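You operate a simulated robot arm through the tools that you are given. There is no shell and no other tool. Be economical: measure what you need, move in short steps, check, and stop when the job is done.

The job below is to be done with a simulated robot arm. You get a single attempt, and the scene is never put back.

Task
Feed two discs from the hopper and lay them in the black tray.
Fine: the orange slider ends drawn back; the other discs stay in the hopper.

Only the result counts: the job must be done as asked and must still hold three seconds after the hand-in. Knocking over, shifting, dropping, spilling or breaking anything else fails it.

Robot
A 7-joint arm with a two-finger parallel gripper, fixed in place. Base frame: the origin is at the foot of the arm, x ahead of it, y to its left, z up; the work surface is at about z = 76. Units: cm, degrees, N and s.
With the tool pointing down near the work surface it reaches from about 30 to 70 cm from the base axis. Its first joint turns from -66.0 to 66.0 degrees. Payload 1.57 kg.
The TCP is the grasp point between the finger pads, 3 cm short of the fingertips. In the tool frame z runs along the fingers and y along their closing line. Largest opening 11 cm; finger width 2.4, thickness 1.2; the body of the gripper, 4.8 by 11.2 cm, starts 7.8 cm behind the TCP.
Orientation is told as [roll, pitch, yaw] about the base's x, y, z axes, in that order, counted from this pose: with the fingers straight down and closing along the base's y, the tool's x points along the base's -x, its y along +y and its z along -z.

Tools
- The arm moves only by the tool apply_moves. Its argument "targets" is a list that holds one entry, the list of rows, each a list of 7 numbers: the turn, a rotation vector about the tool's x, y, z in units of 45 degrees (1.0 is 45 degrees), then the shift along the tool's x, y, z in units of 200 mm (1.0 is 200 mm), then the finger opening in m, from 0 to 0.11. In form: [[[wx, wy, wz, dx, dy, dz, grip], ...]]. A call has 1 to 12 rows; each row is the pose to reach, as a shift and turn from the pose commanded when the call began, along the tool's axes at that moment. A call with a number of a shift or a turn outside -1 to 1 is refused whole. A row lasts 0.2 s, in which the tool goes at most 5 cm and 8.6 degrees; a call with a longer step from one row to the next is refused whole, and so is a gripper value outside its range. A pose out of reach is approached as far as the arm can. The call stops where the force on the tool passes 50 N (or 10 N more than at its start, if that is more) or the arm is blocked; 0.2 s more then pass. Each finger travels about 10.8 cm/s and halts on what it meets, pressing with about 42 N; the grip force reading is that of the motor and also rises with nothing between the fingers. The clock runs only during rows and for 0.2 s after the last one: add rows that repeat a pose to give the fingers time. The reply holds the time, the measured pose of the TCP, the force on the tool along the base axes, the opening and the grip force, in the units named above and with some noise, with the torque about the TCP (base axes, N m) and any sound that the robot's microphone picked up.
- Cameras (640 x 400 px; columns grow to the right, rows downward): "scene" is fixed at [17.65, -41.48, 138.76]; the picture's right is [0.57, -0.82, 0.00], its down [-0.58, -0.41, -0.70] and it looks along [0.58, 0.40, -0.71] (base axes); focal length 335 px, centre (320, 200). "wrist" rides on the gripper at [7, 1.6, -14.1] in the tool frame; the picture's right is [-0.23, 0.97, 0.00], its down [-0.86, -0.20, -0.48] and it looks along [-0.47, -0.11, 0.88] (tool axes); focal length 222 px, centre (320, 200). There is no depth. A picture from a camera that has moved, and an enlarged one, comes with that camera's place and axes in the base frame and with its lens.
- snapshot(camera): a new picture of that camera. It takes no simulated time.
- enlarge(camera, box): a new picture of the part [left, top, right, bottom] of that camera's present view, enlarged. It takes no simulated time.
- finish_job(): hands the job in; it is judged then, once.

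Go step by step. Nothing tells you positions but the pictures and the camera data: compare them with the known pose of the tool, close in by small moves and look again before you grip or let go. The budget is 120 turns and 84 pictures, counting those below and the enlarged ones. Unless the task says otherwise, let go and move clear before handing in, and close with one line.

The tools are called after ">>>" by a JSON object that holds its "name" and its "arguments". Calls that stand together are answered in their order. apply_moves: Moves the arm, as the interface text tells. Its arguments: {"type":"object","properties":{"targets":{"type":"array","items":{"type":"array","items":{"type":"array","items":{"type":"number"}}}}},"required":["targets"]} The other tools are called the same way: snapshot (camera) takes a picture; enlarge (camera, box) takes an enlarged picture of a part of a camera's view; finish_job () hands the job in.

At the start:

```text
time_s: 0.0
ee_pos: [42.02, -7.31, 103.46]
tcp_rot: [0.0, 0.0, -0.1]
ft_force: [0.0, 0.0, 0.1]
torque: [0.03, 0.0, 0.02]
finger_gap: 10.99
gripper_force: 0.0
```

scene: 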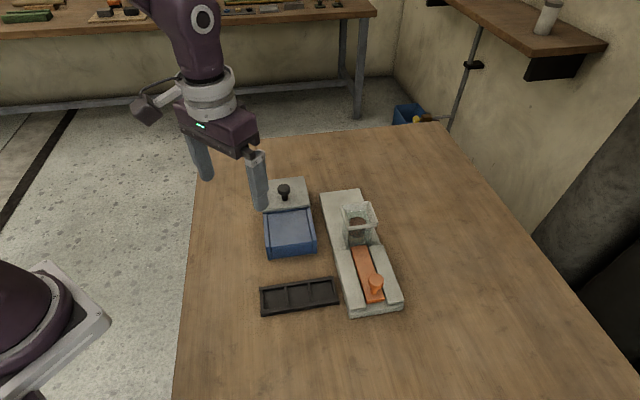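
wrist: 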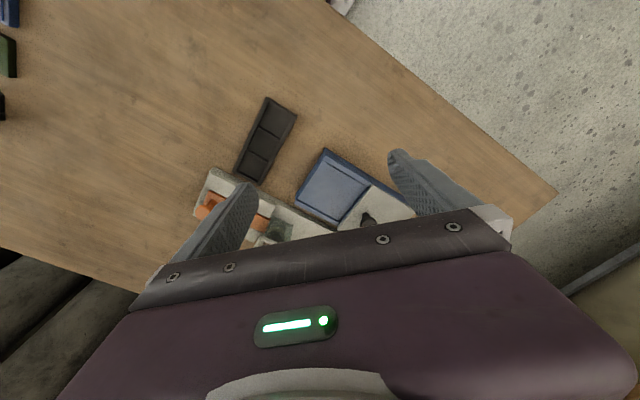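

I see a hopper device with an orange slider, a black tray with three compartments, and a blue box with a lidded block. I'll look closer first.

>>> {"name": "enlarge", "arguments": {"camera": "scene", "box": [300, 170, 428, 330]}}

>>> {"name": "enlarge", "arguments": {"camera": "scene", "box": [240, 160, 360, 330]}}

```text
2.50 times, centred on (364, 250) of scene
camera zoom: at [17.65, -41.48, 138.76], right [0.57, -0.82, 0.0], down [-0.58, -0.41, -0.7], along [0.58, 0.4, -0.71], focal length 838 px, centre (210, 75)
```

zoom: 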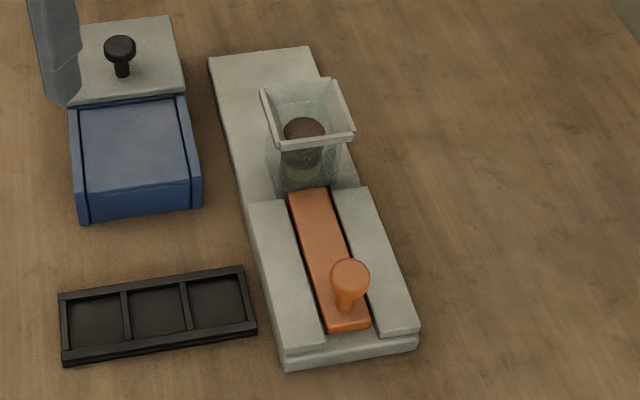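

```text
2.35 times, centred on (300, 245) of scene
camera zoom: at [17.65, -41.48, 138.76], right [0.57, -0.82, 0.0], down [-0.58, -0.41, -0.7], along [0.58, 0.4, -0.71], focal length 789 px, centre (367, 94)
```

zoom: 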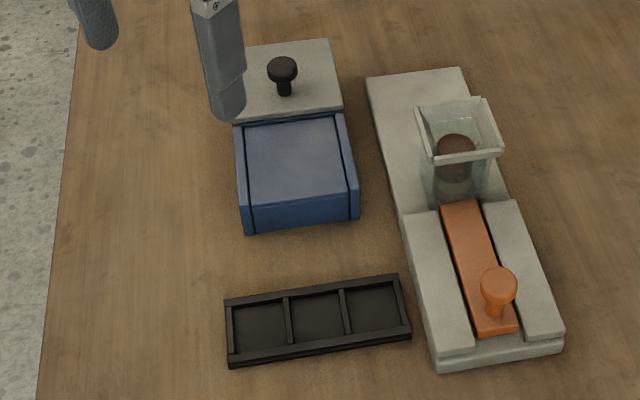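

The slider runs about 45° in x/y, with its knob near (52, -31). I'll move above that area with the tool turned 44°, so the fingers close across the slider.

>>> {"name": "apply_moves", "arguments": {"targets": [[[0, 0, -0.163, -0.07, -0.15, 0.0, 0.11], [0, 0, -0.327, -0.14, -0.3, 0.0, 0.11], [0, 0, -0.49, -0.21, -0.45, 0.0, 0.11], [0, 0, -0.653, -0.28, -0.6, 0.0, 0.11], [0, 0, -0.817, -0.35, -0.75, 0.0, 0.11], [0, 0, -0.98, -0.4, -0.9, 0, 0.11], [0, 0, -0.98, -0.4, -0.9, 0, 0.11]]]}}

>>> {"name": "snapshot", "arguments": {"camera": "wrist"}}

>>> {"name": "snapshot", "arguments": {"camera": "scene"}}

```text
time_s: 1.6
ee_pos: [49.88, -25.33, 103.5]
tcp_rot: [0.0, 0.0, 44.2]
ft_force: [-0.6, 0.4, 0.2]
torque: [-0.03, -0.01, 0.02]
finger_gap: 11.0
gripper_force: 0.0
```

```text
79 pictures are left
camera wrist: at [43.77, -28.92, 117.62], right [-0.52, 0.86, 0.0], down [0.75, 0.45, 0.48], along [0.41, 0.25, -0.88], focal length 222 px, centre (320, 200)
```

wrist: 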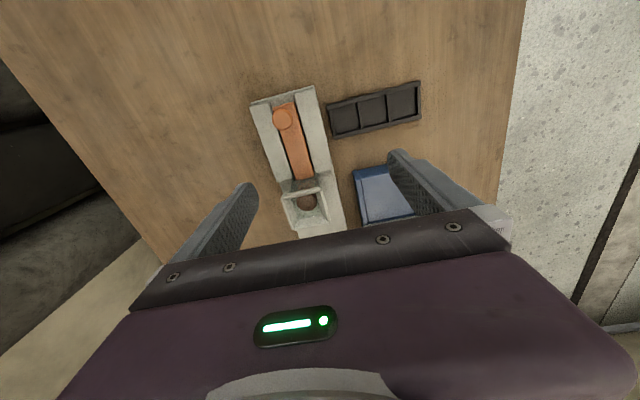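

```text
78 pictures are left
```

scene: 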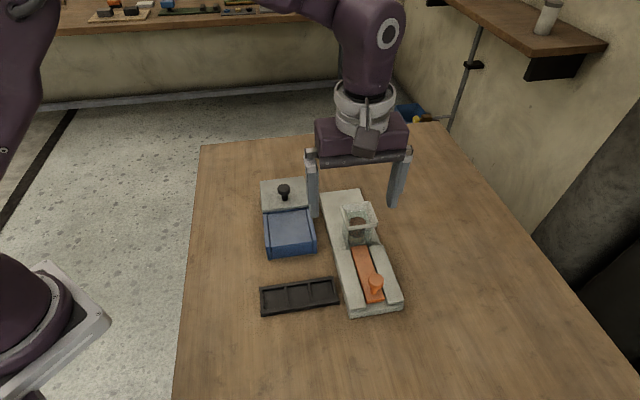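

>>> {"name": "enlarge", "arguments": {"camera": "wrist", "box": [240, 70, 440, 240]}}

```text
2.35 times, centred on (340, 155) of wrist
camera zoom: at [43.77, -28.92, 117.62], right [-0.52, 0.86, 0.0], down [0.75, 0.45, 0.48], along [0.41, 0.25, -0.88], focal length 523 px, centre (273, 306)
```

zoom: 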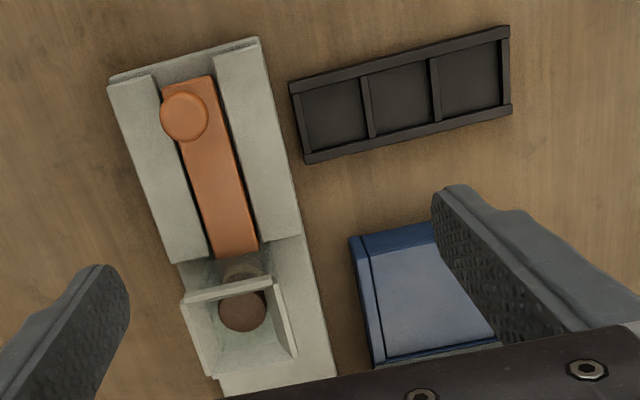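

The knob head triangulates to about (51.3, -31.0, top at 84), and the slider points along 44°. I'll go above the knob, lower partway and check.

>>> {"name": "apply_moves", "arguments": {"targets": [[[0, 0, 0, 0.05, -0.085, 0.0, 0.09], [0, 0, 0, 0.1, -0.17, 0.1, 0.08], [0, 0, 0, 0.145, -0.25, 0.2, 0.07], [0, 0, 0, 0.145, -0.25, 0.4, 0.06], [0, 0, 0, 0.145, -0.25, 0.6, 0.06], [0, 0, 0, 0.145, -0.25, 0.6, 0.06]]]}}

>>> {"name": "snapshot", "arguments": {"camera": "wrist"}}

>>> {"name": "enlarge", "arguments": {"camera": "scene", "box": [300, 170, 428, 330]}}

```text
time_s: 3.0
ee_pos: [51.37, -30.84, 91.47]
tcp_rot: [0.1, -0.1, 44.0]
ft_force: [0.2, 0.3, -0.3]
torque: [0.03, 0.04, 0.02]
finger_gap: 5.99
gripper_force: 0.1
```

```text
76 pictures are left
camera wrist: at [45.39, -34.54, 105.6], right [-0.51, 0.86, 0.0], down [0.75, 0.45, 0.48], along [0.41, 0.25, -0.88], focal length 222 px, centre (320, 200)
```

wrist: 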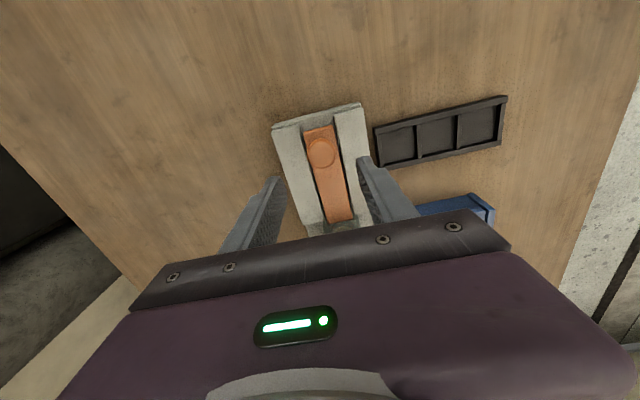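

```text
2.50 times, centred on (364, 250) of scene
camera zoom: at [17.65, -41.48, 138.76], right [0.57, -0.82, 0.0], down [-0.58, -0.41, -0.7], along [0.58, 0.4, -0.71], focal length 838 px, centre (210, 75)
```

zoom: 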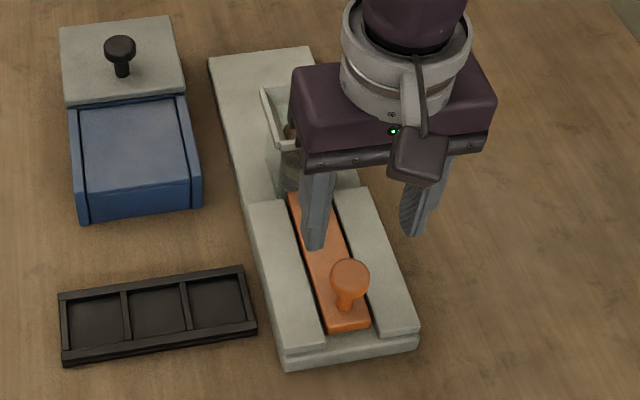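

The knob lies under the TCP within half a centimetre. I'll lower and close on the knob.

>>> {"name": "apply_moves", "arguments": {"targets": [[[0, 0, 0, 0.01, 0, 0.13, 0.06], [0, 0, 0, 0.01, 0, 0.26, 0.06], [0, 0, 0, 0.01, 0, 0.38, 0.06], [0, 0, 0, 0.01, 0, 0.38, 0.06]]]}}

>>> {"name": "snapshot", "arguments": {"camera": "wrist"}}

>>> {"name": "enlarge", "arguments": {"camera": "scene", "box": [300, 170, 428, 330]}}

```text
time_s: 4.0
ee_pos: [51.39, -30.96, 84.01]
tcp_rot: [0.0, 0.0, 44.1]
ft_force: [-1.2, 0.6, -0.2]
torque: [-0.01, 0.03, 0.0]
finger_gap: 6.02
gripper_force: 0.1
```

```text
74 pictures are left
camera wrist: at [45.28, -34.76, 98.04], right [-0.51, 0.86, 0.0], down [0.75, 0.45, 0.48], along [0.41, 0.25, -0.88], focal length 222 px, centre (320, 200)
```

wrist: 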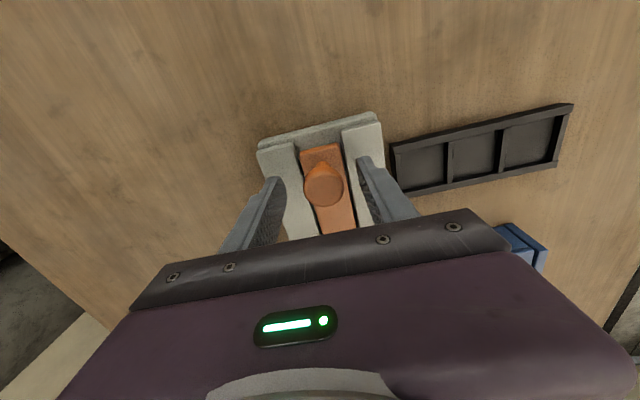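

```text
2.50 times, centred on (364, 250) of scene
camera zoom: at [17.65, -41.48, 138.76], right [0.57, -0.82, 0.0], down [-0.58, -0.41, -0.7], along [0.58, 0.4, -0.71], focal length 838 px, centre (210, 75)
```

zoom: 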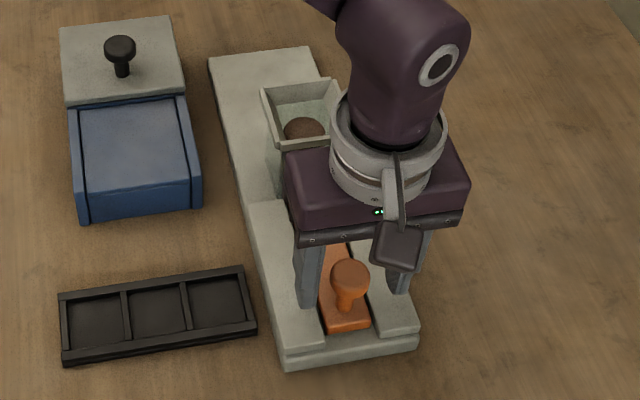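

The knob is centred between the fingers. I'll close on it.

>>> {"name": "apply_moves", "arguments": {"targets": [[[0, 0, 0, 0, 0, 0, 0.04], [0, 0, 0, 0, 0, 0, 0.02], [0, 0, 0, 0, 0, 0, 0.015], [0, 0, 0, 0, 0, 0, 0.015]]]}}

```text
time_s: 5.0
ee_pos: [51.26, -30.98, 83.98]
tcp_rot: [0.3, 0.0, 44.1]
ft_force: [-13.7, 13.6, 0.6]
torque: [0.07, 0.17, -0.02]
finger_gap: 3.23
gripper_force: 10.0
```

The knob is gripped at 3.2 cm with some side load, so I'll ease sideways slightly and start pushing the slider towards the hopper.

>>> {"name": "apply_moves", "arguments": {"targets": [[[0, 0, 0, 0, 0.007, 0, 0.015], [0, 0, 0, -0.03, 0.007, 0, 0.015], [0, 0, 0, -0.06, 0.007, 0, 0.015], [0, 0, 0, -0.1, 0.007, 0, 0.015], [0, 0, 0, -0.1, 0.007, 0, 0.015]]]}}

>>> {"name": "enlarge", "arguments": {"camera": "scene", "box": [300, 170, 428, 330]}}

```text
time_s: 6.2
ee_pos: [52.63, -29.59, 83.87]
tcp_rot: [0.0, -0.1, 44.1]
ft_force: [-14.6, 11.1, -1.9]
torque: [0.0, 0.21, 0.01]
finger_gap: 3.14
gripper_force: 9.5
```

```text
2.50 times, centred on (364, 250) of scene
camera zoom: at [17.62, -41.45, 138.77], right [0.57, -0.82, 0.0], down [-0.58, -0.41, -0.7], along [0.58, 0.4, -0.71], focal length 838 px, centre (210, 75)
```

zoom: 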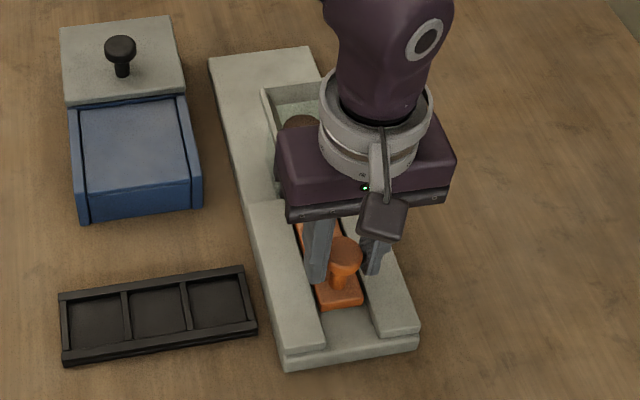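

The slider moves freely (2 cm). I'll relieve the side load a bit more and continue.

>>> {"name": "apply_moves", "arguments": {"targets": [[[0, 0, 0, 0, 0.015, 0, 0.015], [0, 0, 0, -0.03, 0.015, 0, 0.015], [0, 0, 0, -0.06, 0.015, 0, 0.015], [0, 0, 0, -0.09, 0.015, 0, 0.015], [0, 0, 0, -0.09, 0.015, 0, 0.015]]]}}

>>> {"name": "enlarge", "arguments": {"camera": "scene", "box": [300, 170, 428, 330]}}

```text
time_s: 7.4
ee_pos: [53.92, -28.15, 83.87]
tcp_rot: [-0.3, -0.1, 44.1]
ft_force: [8.8, -11.5, -5.2]
torque: [-0.21, 0.0, -0.03]
finger_gap: 2.9
gripper_force: 38.6
```

```text
2.50 times, centred on (364, 250) of scene
camera zoom: at [17.69, -41.51, 138.75], right [0.57, -0.82, 0.0], down [-0.58, -0.41, -0.7], along [0.58, 0.4, -0.71], focal length 838 px, centre (210, 75)
```

zoom: 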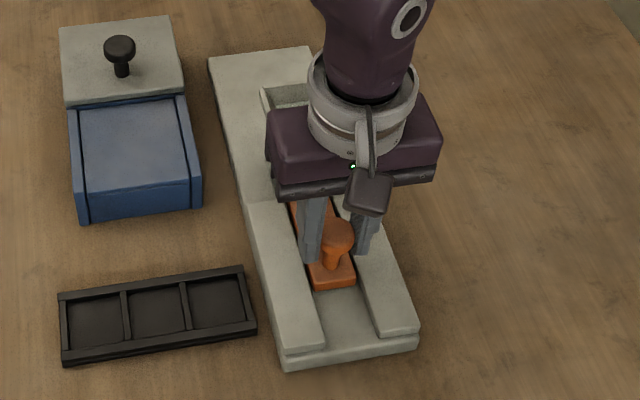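

The grip is now firm and the slider is 3.9 cm in. I'll continue.

>>> {"name": "apply_moves", "arguments": {"targets": [[[0, 0, 0, -0.025, -0.005, 0, 0.015], [0, 0, 0, -0.05, -0.005, 0, 0.015], [0, 0, 0, -0.075, -0.005, 0, 0.015], [0, 0, 0, -0.1, -0.005, 0, 0.015], [0, 0, 0, -0.1, -0.005, 0, 0.015]]]}}

>>> {"name": "snapshot", "arguments": {"camera": "scene"}}

>>> {"name": "snapshot", "arguments": {"camera": "wrist"}}

```text
time_s: 8.6
ee_pos: [55.21, -26.77, 83.9]
tcp_rot: [-0.1, 0.0, 44.1]
ft_force: [13.5, -15.0, -2.3]
torque: [-0.29, 0.05, 0.02]
finger_gap: 2.89
gripper_force: 38.9
```

```text
70 pictures are left
```

scene: 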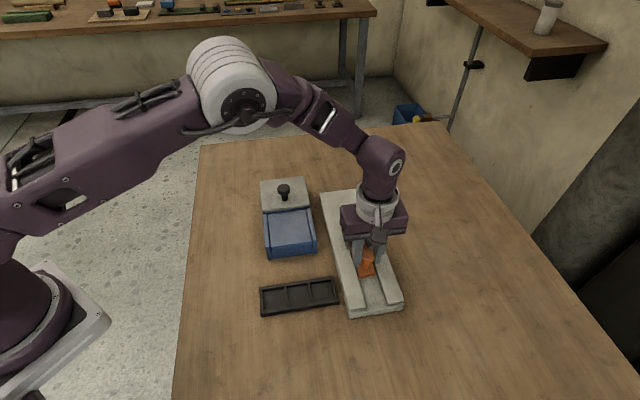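

```text
69 pictures are left
camera wrist: at [49.17, -30.39, 98.04], right [-0.51, 0.86, 0.0], down [0.75, 0.45, 0.48], along [0.41, 0.25, -0.88], focal length 222 px, centre (320, 200)
```

wrist: 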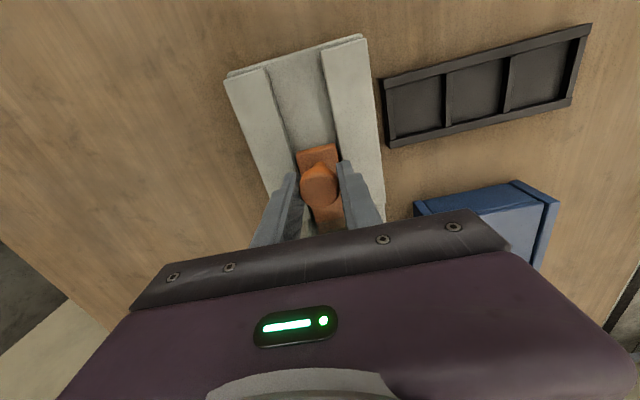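

No resistance yet at a 5.7 cm stroke. I'll go on with finer steps.

>>> {"name": "apply_moves", "arguments": {"targets": [[[0, 0, 0, -0.02, 0, 0, 0.015], [0, 0, 0, -0.04, 0, 0, 0.015], [0, 0, 0, -0.06, 0, 0, 0.015], [0, 0, 0, -0.075, 0, 0, 0.015], [0, 0, 0, -0.075, 0, 0, 0.015]]]}}

>>> {"name": "enlarge", "arguments": {"camera": "scene", "box": [300, 170, 428, 330]}}

```text
time_s: 9.8
ee_pos: [56.25, -25.8, 83.93]
tcp_rot: [0.0, 0.1, 44.2]
ft_force: [6.6, -12.1, 19.9]
torque: [-0.08, -0.11, -0.05]
finger_gap: 2.92
gripper_force: 38.7
```

```text
2.50 times, centred on (364, 250) of scene
camera zoom: at [17.63, -41.49, 138.76], right [0.57, -0.82, 0.0], down [-0.58, -0.41, -0.7], along [0.58, 0.4, -0.71], focal length 838 px, centre (210, 75)
```

zoom: 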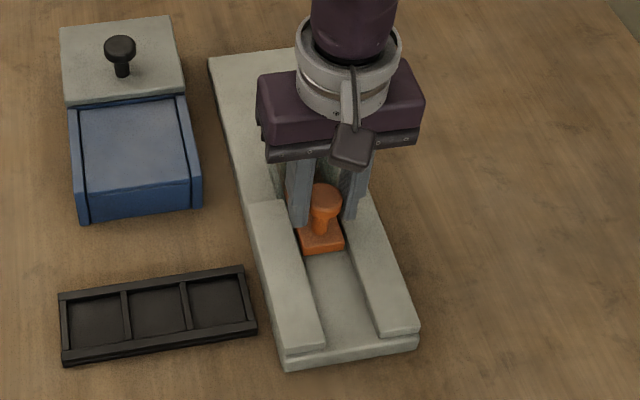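

An upward force of 20 N appeared, so I'll look before going further.

>>> {"name": "enlarge", "arguments": {"camera": "scene", "box": [335, 190, 399, 270]}}

>>> {"name": "enlarge", "arguments": {"camera": "wrist", "box": [200, 60, 440, 240]}}

```text
5.00 times, centred on (367, 230) of scene
camera zoom: at [17.63, -41.49, 138.76], right [0.57, -0.82, 0.0], down [-0.58, -0.41, -0.7], along [0.58, 0.4, -0.71], focal length 1676 px, centre (85, 50)
```

zoom: 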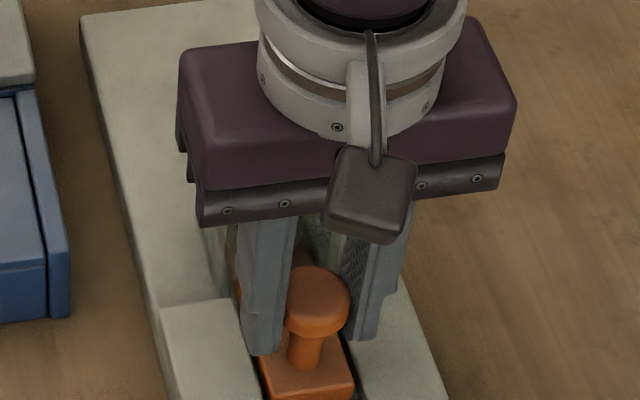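

```text
2.22 times, centred on (320, 150) of wrist
camera zoom: at [50.17, -29.41, 98.04], right [-0.51, 0.86, 0.0], down [0.75, 0.45, 0.48], along [0.41, 0.24, -0.88], focal length 494 px, centre (320, 311)
```

zoom: 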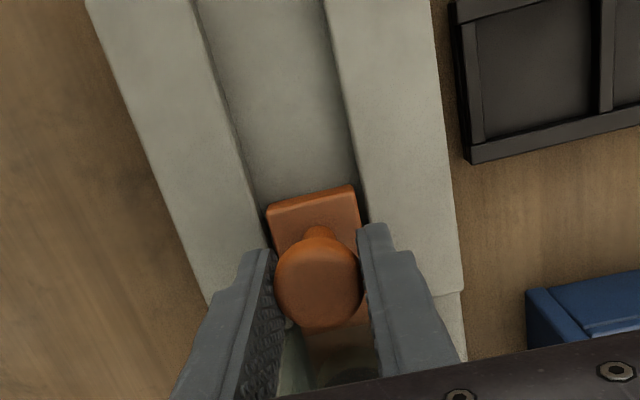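

Fingers and knob keep their relation, and the slider is about 7 cm in. I'll let go and rise straight up, leaving the slider in place, to see whether the disc has come out on the far side.

>>> {"name": "apply_moves", "arguments": {"targets": [[[0, 0, 0, 0, 0, 0, 0.04], [0, 0, 0, 0.0, 0, 0, 0.05], [0, 0, 0, 0.03, 0, -0.02, 0.05], [0, 0, 0, 0.06, 0, -0.15, 0.05], [0, 0, 0, 0.1, 0, -0.35, 0.05], [0, 0, 0, 0.1, 0, -0.55, 0.05], [0, 0, 0, 0.1, 0, -0.75, 0.05], [0, 0, 0, 0.3, 0, -0.85, 0.05], [0, 0, 0, 0.5, 0, -0.9, 0.05], [0, 0, 0, 0.6, 0, -0.9, 0.05]]]}}

>>> {"name": "snapshot", "arguments": {"camera": "wrist"}}

>>> {"name": "enlarge", "arguments": {"camera": "scene", "box": [300, 170, 428, 330]}}

```text
time_s: 12.0
ee_pos: [47.79, -34.13, 101.86]
tcp_rot: [0.0, -0.1, 44.1]
ft_force: [0.6, -0.1, -0.4]
torque: [0.03, -0.02, 0.0]
finger_gap: 5.02
gripper_force: 0.2
```

```text
65 pictures are left
camera wrist: at [41.65, -37.67, 116.0], right [-0.51, 0.86, 0.0], down [0.75, 0.45, 0.48], along [0.41, 0.25, -0.88], focal length 222 px, centre (320, 200)
```

wrist: 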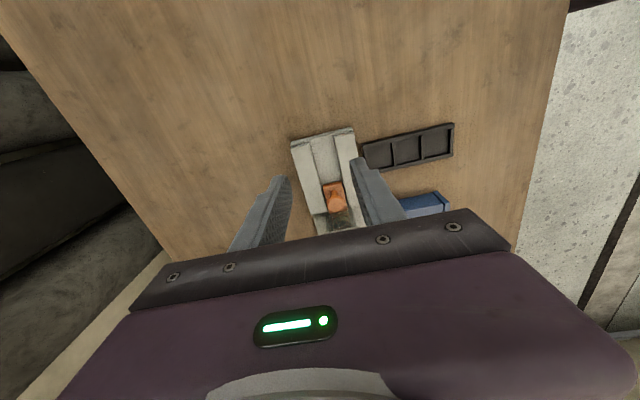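

```text
2.50 times, centred on (364, 250) of scene
camera zoom: at [17.65, -41.48, 138.76], right [0.57, -0.82, 0.0], down [-0.58, -0.41, -0.7], along [0.58, 0.4, -0.71], focal length 838 px, centre (210, 75)
```

zoom: 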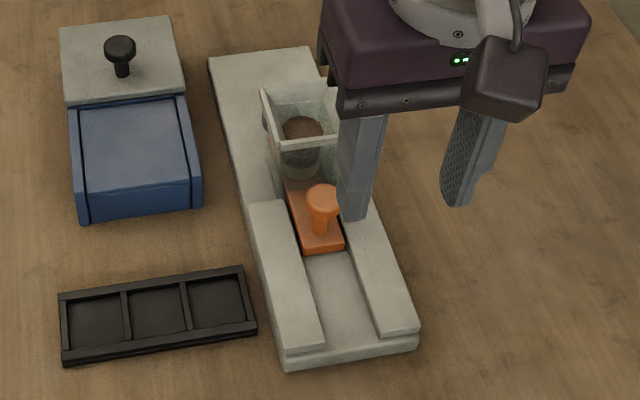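

>>> {"name": "enlarge", "arguments": {"camera": "scene", "box": [335, 185, 391, 245]}}

```text
6.67 times, centred on (363, 215) of scene
camera zoom: at [17.65, -41.48, 138.76], right [0.57, -0.82, 0.0], down [-0.58, -0.41, -0.7], along [0.58, 0.4, -0.71], focal length 2235 px, centre (33, 100)
```

zoom: 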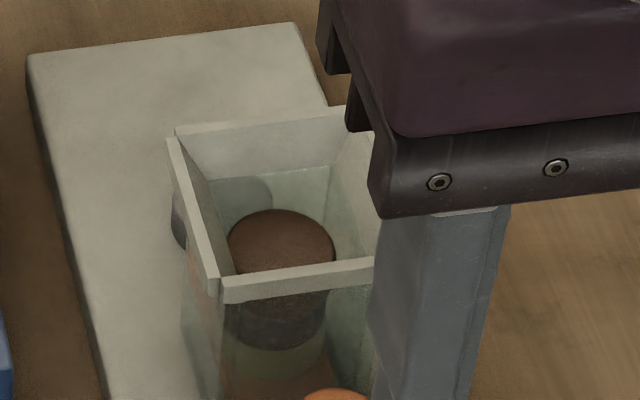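

A grey disc shows at the far side of the hopper. I'll move over the hopper, high up, to see the far plate.

>>> {"name": "apply_moves", "arguments": {"targets": [[[0, 0, 0, -0.2, 0, 0, 0.07], [0, 0, 0, -0.4, 0, 0, 0.09], [0, 0, 0, -0.6, 0, 0, 0.11], [0, 0, 0, -0.8, 0, 0, 0.11], [0, 0, 0, -0.98, 0, 0, 0.11], [0, 0, 0, -0.98, 0, 0, 0.11]]]}}

>>> {"name": "snapshot", "arguments": {"camera": "wrist"}}

```text
time_s: 13.4
ee_pos: [61.7, -20.22, 102.02]
tcp_rot: [-0.1, -0.1, 44.1]
ft_force: [-0.2, 0.2, 0.2]
torque: [0.01, 0.02, -0.01]
finger_gap: 11.0
gripper_force: 0.0
```

```text
62 pictures are left
camera wrist: at [55.61, -23.93, 116.06], right [-0.51, 0.86, 0.0], down [0.75, 0.45, 0.48], along [0.41, 0.25, -0.88], focal length 222 px, centre (320, 200)
```

wrist: 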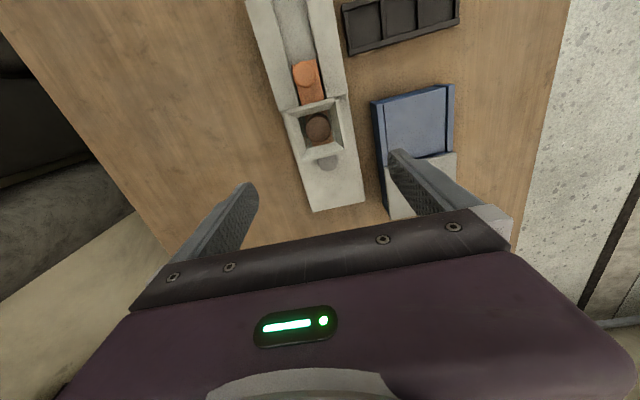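

>>> {"name": "enlarge", "arguments": {"camera": "wrist", "box": [270, 50, 386, 220]}}

```text
2.35 times, centred on (328, 135) of wrist
camera zoom: at [55.61, -23.93, 116.06], right [-0.51, 0.86, 0.0], down [0.75, 0.45, 0.48], along [0.41, 0.25, -0.88], focal length 523 px, centre (301, 353)
```

zoom: 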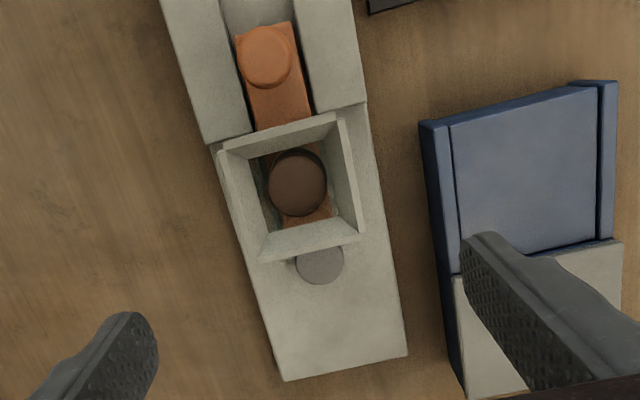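

The disc lies on the far plate at about (65.4, -16.4), clear of the hopper wall. I'll move above it and check the alignment.

>>> {"name": "apply_moves", "arguments": {"targets": [[[0, 0, 0, -0.1, 0, 0, 0.1], [0, 0, 0, -0.2, 0.008, 0.0, 0.09], [0, 0, 0, -0.265, 0.008, 0.1, 0.08], [0, 0, 0, -0.265, 0.008, 0.3, 0.06], [0, 0, 0, -0.265, 0.008, 0.5, 0.06], [0, 0, 0, -0.265, 0.008, 0.5, 0.06]]]}}

>>> {"name": "snapshot", "arguments": {"camera": "wrist"}}

>>> {"name": "enlarge", "arguments": {"camera": "scene", "box": [310, 150, 406, 270]}}

```text
time_s: 14.8
ee_pos: [65.51, -16.65, 91.82]
tcp_rot: [0.0, 0.0, 44.0]
ft_force: [-0.5, -0.4, -0.1]
torque: [0.0, -0.03, -0.02]
finger_gap: 5.98
gripper_force: 0.1
```

```text
60 pictures are left
camera wrist: at [59.43, -20.27, 105.87], right [-0.51, 0.86, 0.0], down [0.75, 0.45, 0.48], along [0.41, 0.25, -0.88], focal length 222 px, centre (320, 200)
```

wrist: 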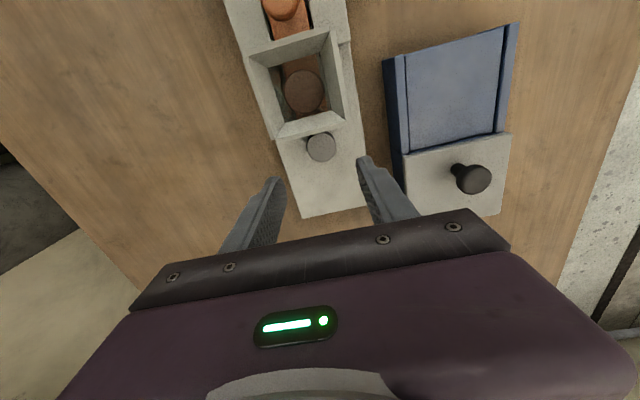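

```text
3.33 times, centred on (358, 210) of scene
camera zoom: at [17.65, -41.48, 138.76], right [0.57, -0.82, 0.0], down [-0.58, -0.41, -0.7], along [0.58, 0.4, -0.71], focal length 1118 px, centre (193, 167)
```

zoom: 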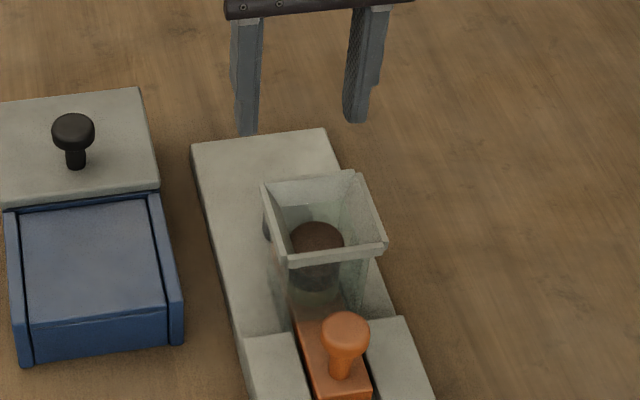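

The alignment is good. I'll lower to just above the plate and check.

>>> {"name": "apply_moves", "arguments": {"targets": [[[0, 0, 0, -0.015, 0.009, 0.15, 0.06], [0, 0, 0, -0.015, 0.009, 0.3, 0.06], [0, 0, 0, -0.015, 0.009, 0.44, 0.06], [0, 0, 0, -0.015, 0.009, 0.44, 0.06]]]}}

>>> {"name": "enlarge", "arguments": {"camera": "wrist", "box": [220, 80, 420, 240]}}

>>> {"name": "enlarge", "arguments": {"camera": "scene", "box": [310, 150, 406, 270]}}

```text
time_s: 15.8
ee_pos: [65.37, -16.29, 82.85]
tcp_rot: [0.0, 0.0, 44.0]
ft_force: [0.6, -0.4, -0.7]
torque: [-0.01, 0.03, 0.0]
finger_gap: 6.02
gripper_force: 0.0
```

```text
2.50 times, centred on (320, 160) of wrist
camera zoom: at [59.41, -19.95, 97.06], right [-0.51, 0.86, 0.0], down [0.75, 0.45, 0.48], along [0.41, 0.25, -0.88], focal length 555 px, centre (320, 300)
```

zoom: 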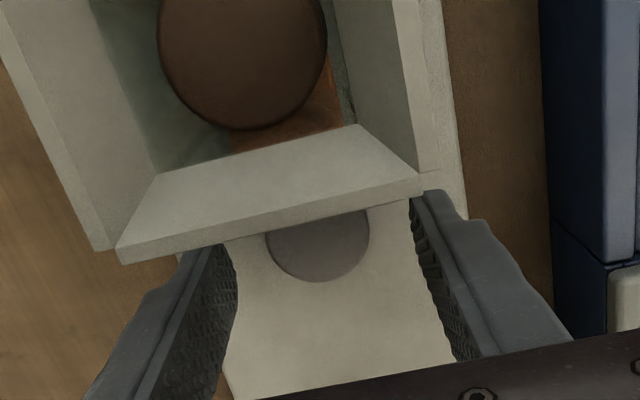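

```text
3.33 times, centred on (358, 210) of scene
camera zoom: at [17.65, -41.48, 138.76], right [0.57, -0.82, 0.0], down [-0.58, -0.41, -0.7], along [0.58, 0.4, -0.71], focal length 1118 px, centre (193, 167)
```

zoom: 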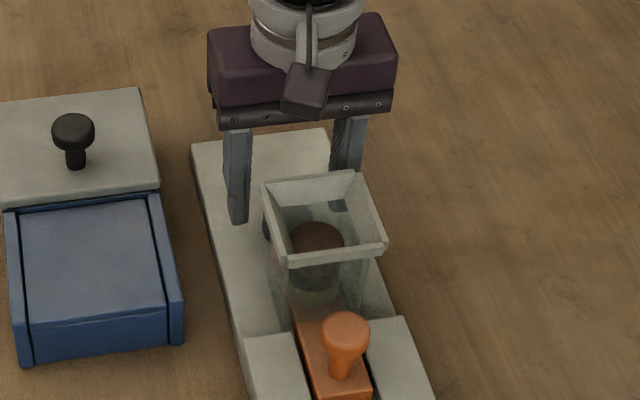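

Disc centred under the TCP. I'll lower gently.

>>> {"name": "apply_moves", "arguments": {"targets": [[[0, 0, 0, 0, 0, 0.025, 0.06], [0, 0, 0, 0, 0, 0.05, 0.06], [0, 0, 0, 0, 0, 0.065, 0.06], [0, 0, 0, 0, 0, 0.065, 0.06]]]}}

>>> {"name": "enlarge", "arguments": {"camera": "wrist", "box": [220, 80, 420, 240]}}

>>> {"name": "enlarge", "arguments": {"camera": "scene", "box": [330, 180, 386, 240]}}

```text
time_s: 16.8
ee_pos: [65.59, -16.31, 81.76]
tcp_rot: [0.1, 0.0, 44.0]
ft_force: [0.2, 1.3, -0.2]
torque: [-0.01, 0.01, -0.04]
finger_gap: 5.99
gripper_force: 0.0
```

```text
2.50 times, centred on (320, 160) of wrist
camera zoom: at [59.46, -19.95, 95.86], right [-0.51, 0.86, 0.0], down [0.75, 0.45, 0.48], along [0.41, 0.25, -0.88], focal length 555 px, centre (320, 300)
```

zoom: 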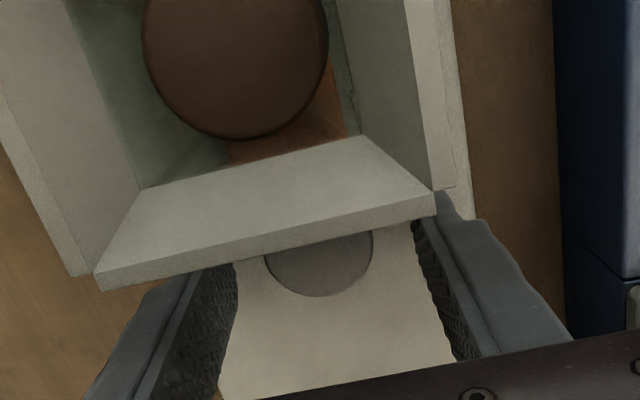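

```text
6.67 times, centred on (358, 210) of scene
camera zoom: at [17.65, -41.48, 138.76], right [0.57, -0.82, 0.0], down [-0.58, -0.41, -0.7], along [0.58, 0.4, -0.71], focal length 2235 px, centre (67, 133)
```

zoom: 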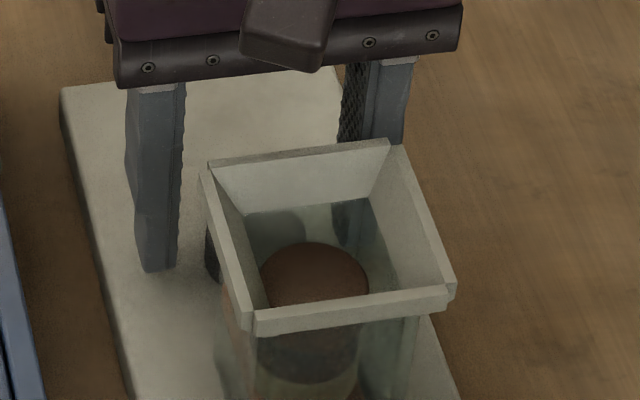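

No contact yet; I'll lower a little more and then close on the disc.

>>> {"name": "apply_moves", "arguments": {"targets": [[[0, 0, 0, 0, 0, 0.015, 0.06], [0, 0, 0, 0, 0, 0.025, 0.06], [0, 0, 0, 0, 0, 0.025, 0.06]]]}}

```text
time_s: 17.6
ee_pos: [65.58, -16.26, 81.38]
tcp_rot: [0.0, 0.0, 44.2]
ft_force: [0.1, -0.2, 0.3]
torque: [-0.02, -0.02, -0.04]
finger_gap: 6.0
gripper_force: 0.1
```

>>> {"name": "apply_moves", "arguments": {"targets": [[[0, 0, 0, 0, 0, 0, 0.045], [0, 0, 0, 0, 0, 0, 0.035], [0, 0, 0, 0, 0, 0, 0.028], [0, 0, 0, 0, 0, 0, 0.028]]]}}

>>> {"name": "enlarge", "arguments": {"camera": "wrist", "box": [220, 80, 420, 240]}}

```text
time_s: 18.6
ee_pos: [65.49, -16.26, 81.35]
tcp_rot: [-0.1, 0.0, 44.1]
ft_force: [0.0, -0.3, 0.2]
torque: [-0.03, -0.01, -0.01]
finger_gap: 3.42
gripper_force: 41.5
```

```text
2.50 times, centred on (320, 160) of wrist
camera zoom: at [59.46, -19.96, 95.42], right [-0.51, 0.86, 0.0], down [0.75, 0.45, 0.48], along [0.41, 0.25, -0.88], focal length 555 px, centre (320, 300)
```

zoom: 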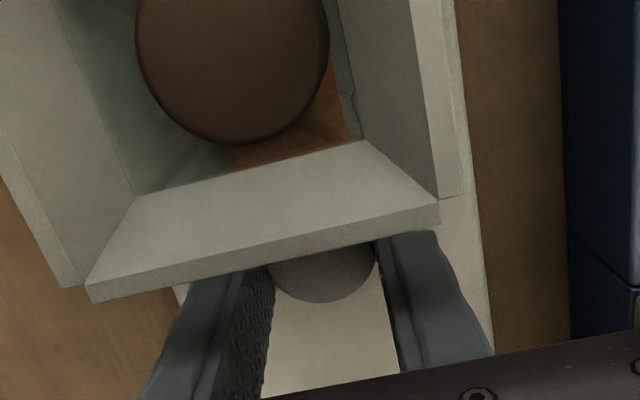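

The disc is held at 3.4 cm. I'll lift it straight up.

>>> {"name": "apply_moves", "arguments": {"targets": [[[0, 0, 0, -0.01, 0, -0.05, 0.028], [0, 0, 0, -0.02, 0, -0.2, 0.028], [0, 0, 0, -0.02, 0, -0.4, 0.028], [0, 0, 0, -0.02, 0, -0.6, 0.028], [0, 0, 0, -0.02, 0, -0.8, 0.028], [0, 0, 0, -0.02, 0, -0.8, 0.028]]]}}

>>> {"name": "snapshot", "arguments": {"camera": "wrist"}}

>>> {"name": "snapshot", "arguments": {"camera": "scene"}}

```text
time_s: 20.0
ee_pos: [65.95, -16.13, 97.42]
tcp_rot: [0.0, 0.0, 44.1]
ft_force: [-0.4, -1.0, 0.0]
torque: [0.0, 0.0, -0.01]
finger_gap: 3.41
gripper_force: 41.6
```

```text
53 pictures are left
camera wrist: at [59.86, -19.76, 111.51], right [-0.51, 0.86, 0.0], down [0.75, 0.45, 0.48], along [0.41, 0.25, -0.88], focal length 222 px, centre (320, 200)
```

wrist: 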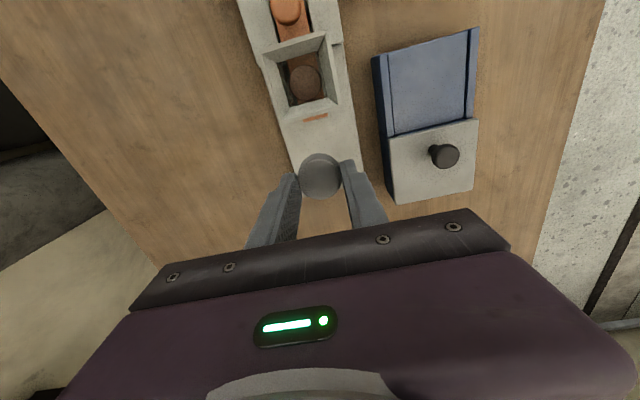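

```text
52 pictures are left
```

scene: 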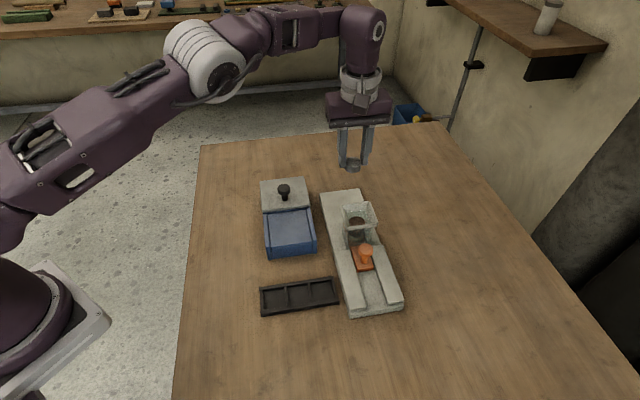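

The disc is held and the slider's tip is visible past the hopper. I'll check how the disc sits at the fingertips, and the tray details.

>>> {"name": "enlarge", "arguments": {"camera": "scene", "box": [320, 120, 400, 190]}}

>>> {"name": "enlarge", "arguments": {"camera": "scene", "box": [250, 265, 350, 325]}}

```text
5.71 times, centred on (360, 155) of scene
camera zoom: at [17.65, -41.48, 138.76], right [0.57, -0.82, 0.0], down [-0.58, -0.41, -0.7], along [0.58, 0.4, -0.71], focal length 1916 px, centre (91, 457)
```

zoom: 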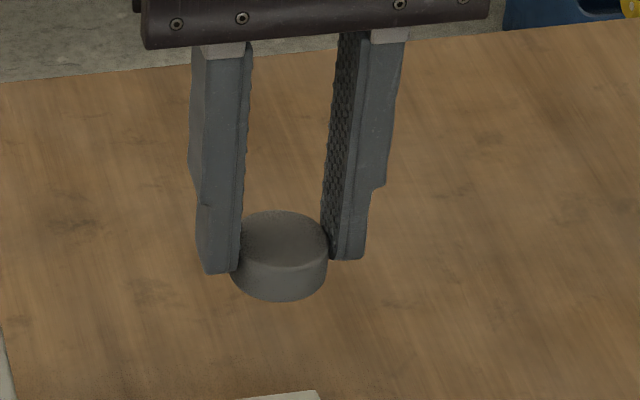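

```text
6.40 times, centred on (300, 295) of scene
camera zoom: at [17.65, -41.48, 138.76], right [0.57, -0.82, 0.0], down [-0.58, -0.41, -0.7], along [0.58, 0.4, -0.71], focal length 2146 px, centre (448, -408)
```

zoom: 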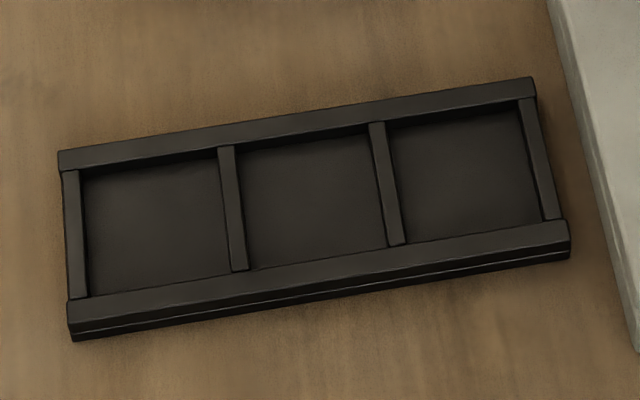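

The disc is about 1.6 cm thick and hangs a little below the tips. The tray lies along 135° with pockets at about (39.8, -15.1), (43.2, -18.5) and (46.5, -21.9). I'll carry this disc to the first of those.

>>> {"name": "apply_moves", "arguments": {"targets": [[[0, 0, 0, 0.1, 0.105, 0, 0.028], [0, 0, 0, 0.22, 0.23, 0, 0.028], [0, 0, 0, 0.36, 0.377, 0, 0.028], [0, 0, 0, 0.5, 0.524, 0, 0.028], [0, 0, 0, 0.64, 0.671, 0, 0.028], [0, 0, 0, 0.77, 0.807, 0.0, 0.028], [0, 0, 0, 0.87, 0.91, 0.1, 0.028], [0, 0, 0, 0.902, 0.944, 0.25, 0.028], [0, 0, 0, 0.902, 0.944, 0.45, 0.028], [0, 0, 0, 0.902, 0.944, 0.6, 0.028], [0, 0, 0, 0.902, 0.944, 0.6, 0.028]]]}}

>>> {"name": "snapshot", "arguments": {"camera": "wrist"}}

>>> {"name": "enlarge", "arguments": {"camera": "scene", "box": [230, 220, 360, 330]}}

```text
time_s: 22.4
ee_pos: [39.63, -15.01, 85.21]
tcp_rot: [0.0, 0.0, 44.2]
ft_force: [-0.4, -0.2, -0.4]
torque: [0.01, 0.0, 0.03]
finger_gap: 3.42
gripper_force: 41.6
```

```text
49 pictures are left
camera wrist: at [33.6, -18.61, 99.31], right [-0.52, 0.86, 0.0], down [0.75, 0.45, 0.48], along [0.41, 0.25, -0.88], focal length 222 px, centre (320, 200)
```

wrist: 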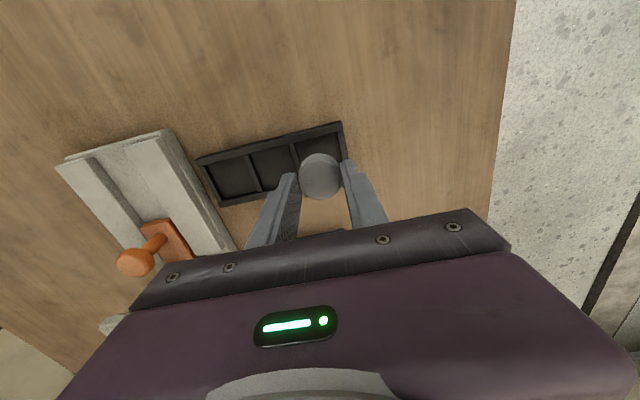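

```text
3.64 times, centred on (295, 275) of scene
camera zoom: at [17.65, -41.48, 138.76], right [0.57, -0.82, 0.0], down [-0.58, -0.41, -0.7], along [0.58, 0.4, -0.71], focal length 1219 px, centre (411, -73)
```

zoom: 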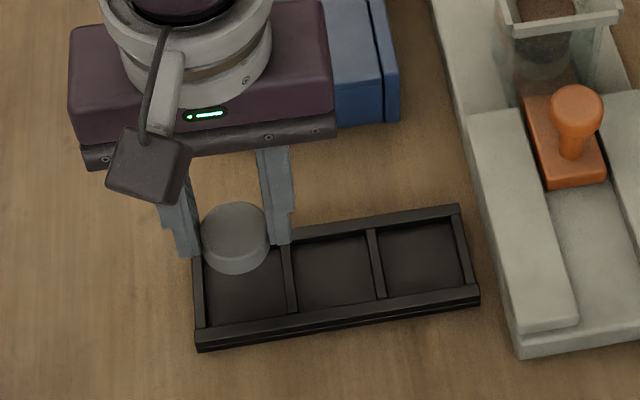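

The disc is over the left pocket. I'll lower close to the rim and check.

>>> {"name": "apply_moves", "arguments": {"targets": [[[0, 0, 0, -0.006, -0.01, 0.07, 0.028], [0, 0, 0, -0.006, -0.01, 0.14, 0.028], [0, 0, 0, -0.006, -0.01, 0.19, 0.028], [0, 0, 0, -0.006, -0.01, 0.19, 0.028]]]}}

>>> {"name": "enlarge", "arguments": {"camera": "wrist", "box": [220, 80, 420, 240]}}

>>> {"name": "enlarge", "arguments": {"camera": "scene", "box": [240, 250, 340, 330]}}

```text
time_s: 23.4
ee_pos: [39.89, -15.17, 81.39]
tcp_rot: [0.0, -0.1, 44.0]
ft_force: [0.2, -0.3, -0.1]
torque: [0.01, -0.02, 0.01]
finger_gap: 3.4
gripper_force: 42.1
```

```text
2.50 times, centred on (320, 160) of wrist
camera zoom: at [33.84, -18.75, 95.52], right [-0.51, 0.86, 0.0], down [0.75, 0.45, 0.48], along [0.41, 0.25, -0.88], focal length 555 px, centre (320, 300)
```

zoom: 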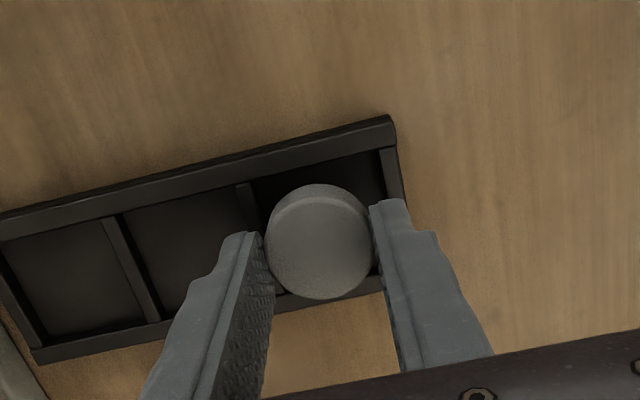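

```text
5.00 times, centred on (290, 290) of scene
camera zoom: at [17.65, -41.48, 138.76], right [0.57, -0.82, 0.0], down [-0.58, -0.41, -0.7], along [0.58, 0.4, -0.71], focal length 1676 px, centre (470, -250)
```

zoom: 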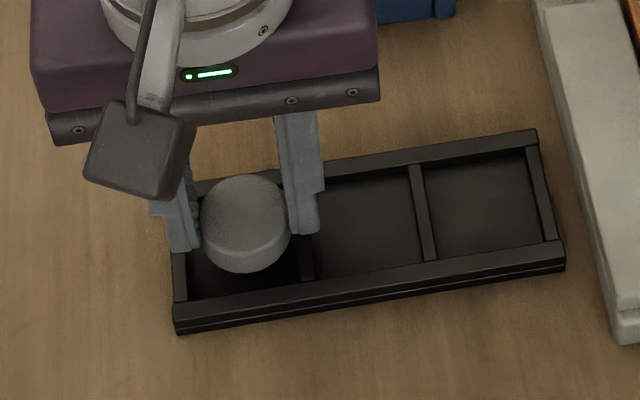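

It's aligned. I'll lower half a centimetre more and open slightly to release.

>>> {"name": "apply_moves", "arguments": {"targets": [[[0, 0, 0, 0, 0, 0.015, 0.028], [0, 0, 0, 0, 0, 0.03, 0.028], [0, 0, 0, 0, 0, 0.03, 0.028]]]}}

>>> {"name": "enlarge", "arguments": {"camera": "scene", "box": [240, 250, 340, 330]}}

```text
time_s: 24.2
ee_pos: [39.88, -15.07, 80.75]
tcp_rot: [0.0, 0.0, 44.1]
ft_force: [-0.6, 0.2, -0.4]
torque: [0.0, -0.02, 0.0]
finger_gap: 3.39
gripper_force: 42.0
```

```text
5.00 times, centred on (290, 290) of scene
camera zoom: at [17.65, -41.48, 138.76], right [0.57, -0.82, 0.0], down [-0.58, -0.41, -0.7], along [0.58, 0.4, -0.71], focal length 1676 px, centre (470, -250)
```

zoom: 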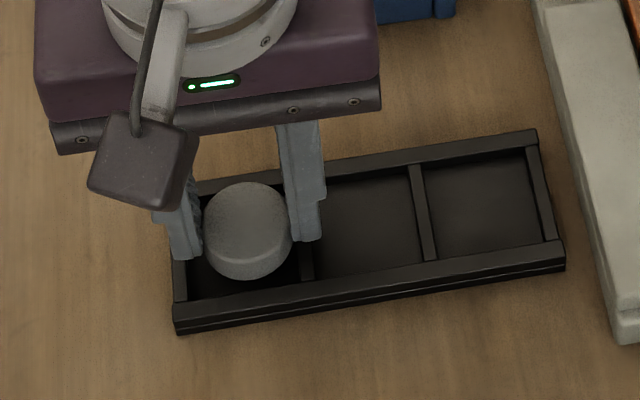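

>>> {"name": "apply_moves", "arguments": {"targets": [[[0, 0, 0, 0, 0, 0.01, 0.028], [0, 0, 0, 0, 0, 0.018, 0.028], [0, 0, 0, 0, 0, 0.018, 0.028]]]}}

```text
time_s: 25.0
ee_pos: [39.91, -15.12, 80.51]
tcp_rot: [0.1, 0.0, 44.1]
ft_force: [-0.1, 0.3, 0.1]
torque: [0.01, 0.01, -0.02]
finger_gap: 3.42
gripper_force: 41.3
```

No contact, with the tips at 77.5. I'll release with a small opening and rise.

>>> {"name": "apply_moves", "arguments": {"targets": [[[0, 0, 0, 0, 0, 0, 0.038], [0, 0, 0, 0, 0, 0, 0.042], [0, 0, 0, 0, 0, 0, 0.042], [0, 0, 0, 0, 0, -0.02, 0.042], [0, 0, 0, 0, 0, -0.06, 0.042], [0, 0, 0, 0, 0, -0.15, 0.045], [0, 0, 0, 0, 0, -0.35, 0.05], [0, 0, 0, 0, 0, -0.6, 0.05], [0, 0, 0, 0, 0, -0.6, 0.05]]]}}

>>> {"name": "snapshot", "arguments": {"camera": "wrist"}}

>>> {"name": "enlarge", "arguments": {"camera": "scene", "box": [240, 250, 340, 330]}}

```text
time_s: 27.0
ee_pos: [39.85, -14.96, 92.62]
tcp_rot: [-0.1, 0.0, 44.1]
ft_force: [-0.1, 0.8, -0.4]
torque: [0.01, 0.01, 0.01]
finger_gap: 5.0
gripper_force: 0.0
```

```text
44 pictures are left
camera wrist: at [33.82, -18.68, 106.71], right [-0.51, 0.86, 0.0], down [0.75, 0.45, 0.48], along [0.41, 0.25, -0.88], focal length 222 px, centre (320, 200)
```

wrist: 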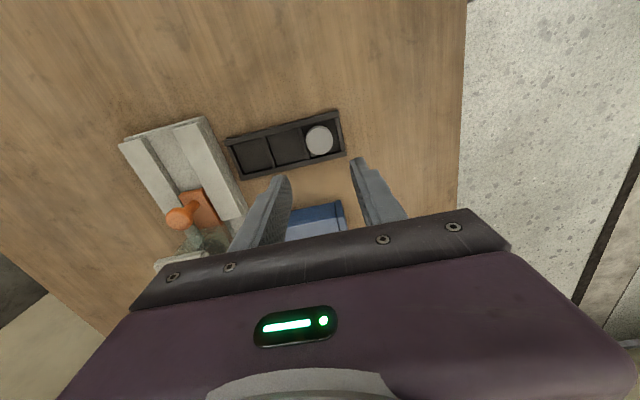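

```text
5.00 times, centred on (290, 290) of scene
camera zoom: at [17.65, -41.48, 138.76], right [0.57, -0.82, 0.0], down [-0.58, -0.41, -0.7], along [0.58, 0.4, -0.71], focal length 1676 px, centre (470, -250)
```

zoom: 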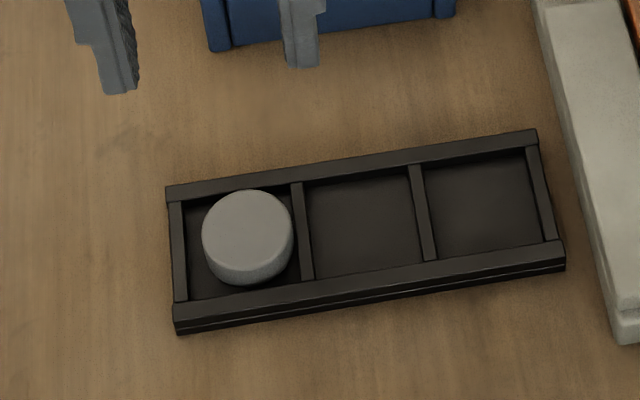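

The first disc lies in the left pocket. Now I'll go back above the knob at about (55.9, -26.1), approaching high.

>>> {"name": "apply_moves", "arguments": {"targets": [[[0, 0, 0, 0, 0, -0.15, 0.05], [0, 0, 0, 0, -0.1, -0.3, 0.06], [0, 0, 0, -0.02, -0.28, -0.3, 0.06], [0, 0, 0, -0.06, -0.46, -0.3, 0.06], [0, 0, 0, -0.1, -0.64, -0.3, 0.06], [0, 0, 0, -0.14, -0.82, -0.3, 0.06], [0, 0, 0, -0.188, -0.959, -0.3, 0.06], [0, 0, 0, -0.188, -0.959, -0.1, 0.06], [0, 0, 0, -0.188, -0.959, 0.1, 0.06], [0, 0, 0, -0.188, -0.959, 0.1, 0.06]]]}}

>>> {"name": "enlarge", "arguments": {"camera": "wrist", "box": [220, 80, 420, 240]}}

>>> {"name": "enlarge", "arguments": {"camera": "scene", "box": [320, 180, 400, 270]}}

```text
time_s: 29.2
ee_pos: [56.03, -26.19, 90.56]
tcp_rot: [0.0, 0.0, 44.1]
ft_force: [0.4, 0.1, -0.3]
torque: [0.01, 0.0, 0.0]
finger_gap: 5.99
gripper_force: 0.0
```

```text
2.50 times, centred on (320, 160) of wrist
camera zoom: at [50.0, -29.76, 104.69], right [-0.51, 0.86, 0.0], down [0.75, 0.45, 0.48], along [0.41, 0.25, -0.88], focal length 555 px, centre (320, 300)
```

zoom: 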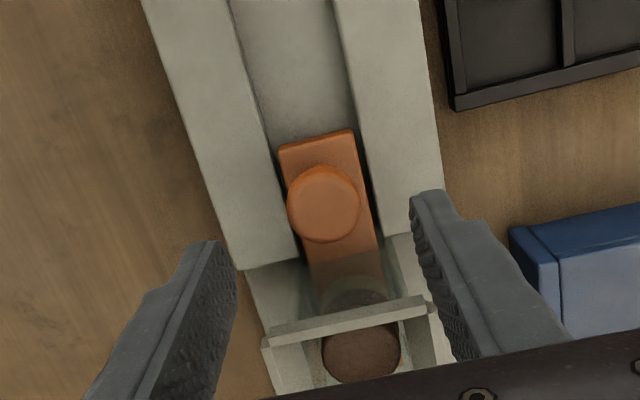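

```text
4.44 times, centred on (360, 225) of scene
camera zoom: at [17.65, -41.48, 138.76], right [0.57, -0.82, 0.0], down [-0.58, -0.41, -0.7], along [0.58, 0.4, -0.71], focal length 1490 px, centre (142, 89)
```

zoom: 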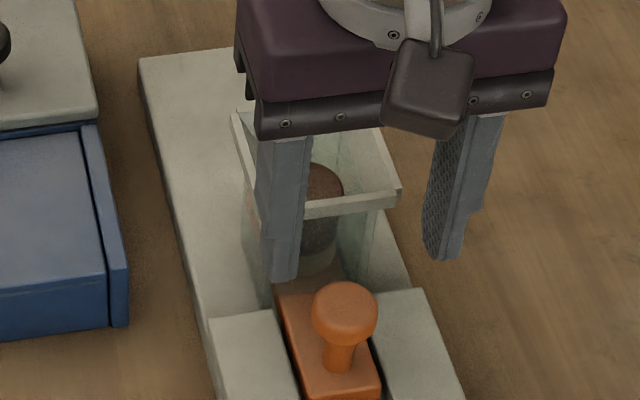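

The knob is right below. I'll lower (slightly behind the knob centre, away from the hopper) and grip.

>>> {"name": "apply_moves", "arguments": {"targets": [[[0, 0, 0, 0.02, 0.01, 0.1, 0.06], [0, 0, 0, 0.02, 0.01, 0.2, 0.06], [0, 0, 0, 0.02, 0.01, 0.29, 0.06], [0, 0, 0, 0.02, 0.01, 0.315, 0.06], [0, 0, 0, 0.02, 0.01, 0.315, 0.06]]]}}

```text
time_s: 30.4
ee_pos: [55.41, -26.44, 84.21]
tcp_rot: [0.0, 0.0, 44.1]
ft_force: [-0.3, 0.2, -0.5]
torque: [0.01, 0.0, 0.01]
finger_gap: 6.01
gripper_force: 0.0
```

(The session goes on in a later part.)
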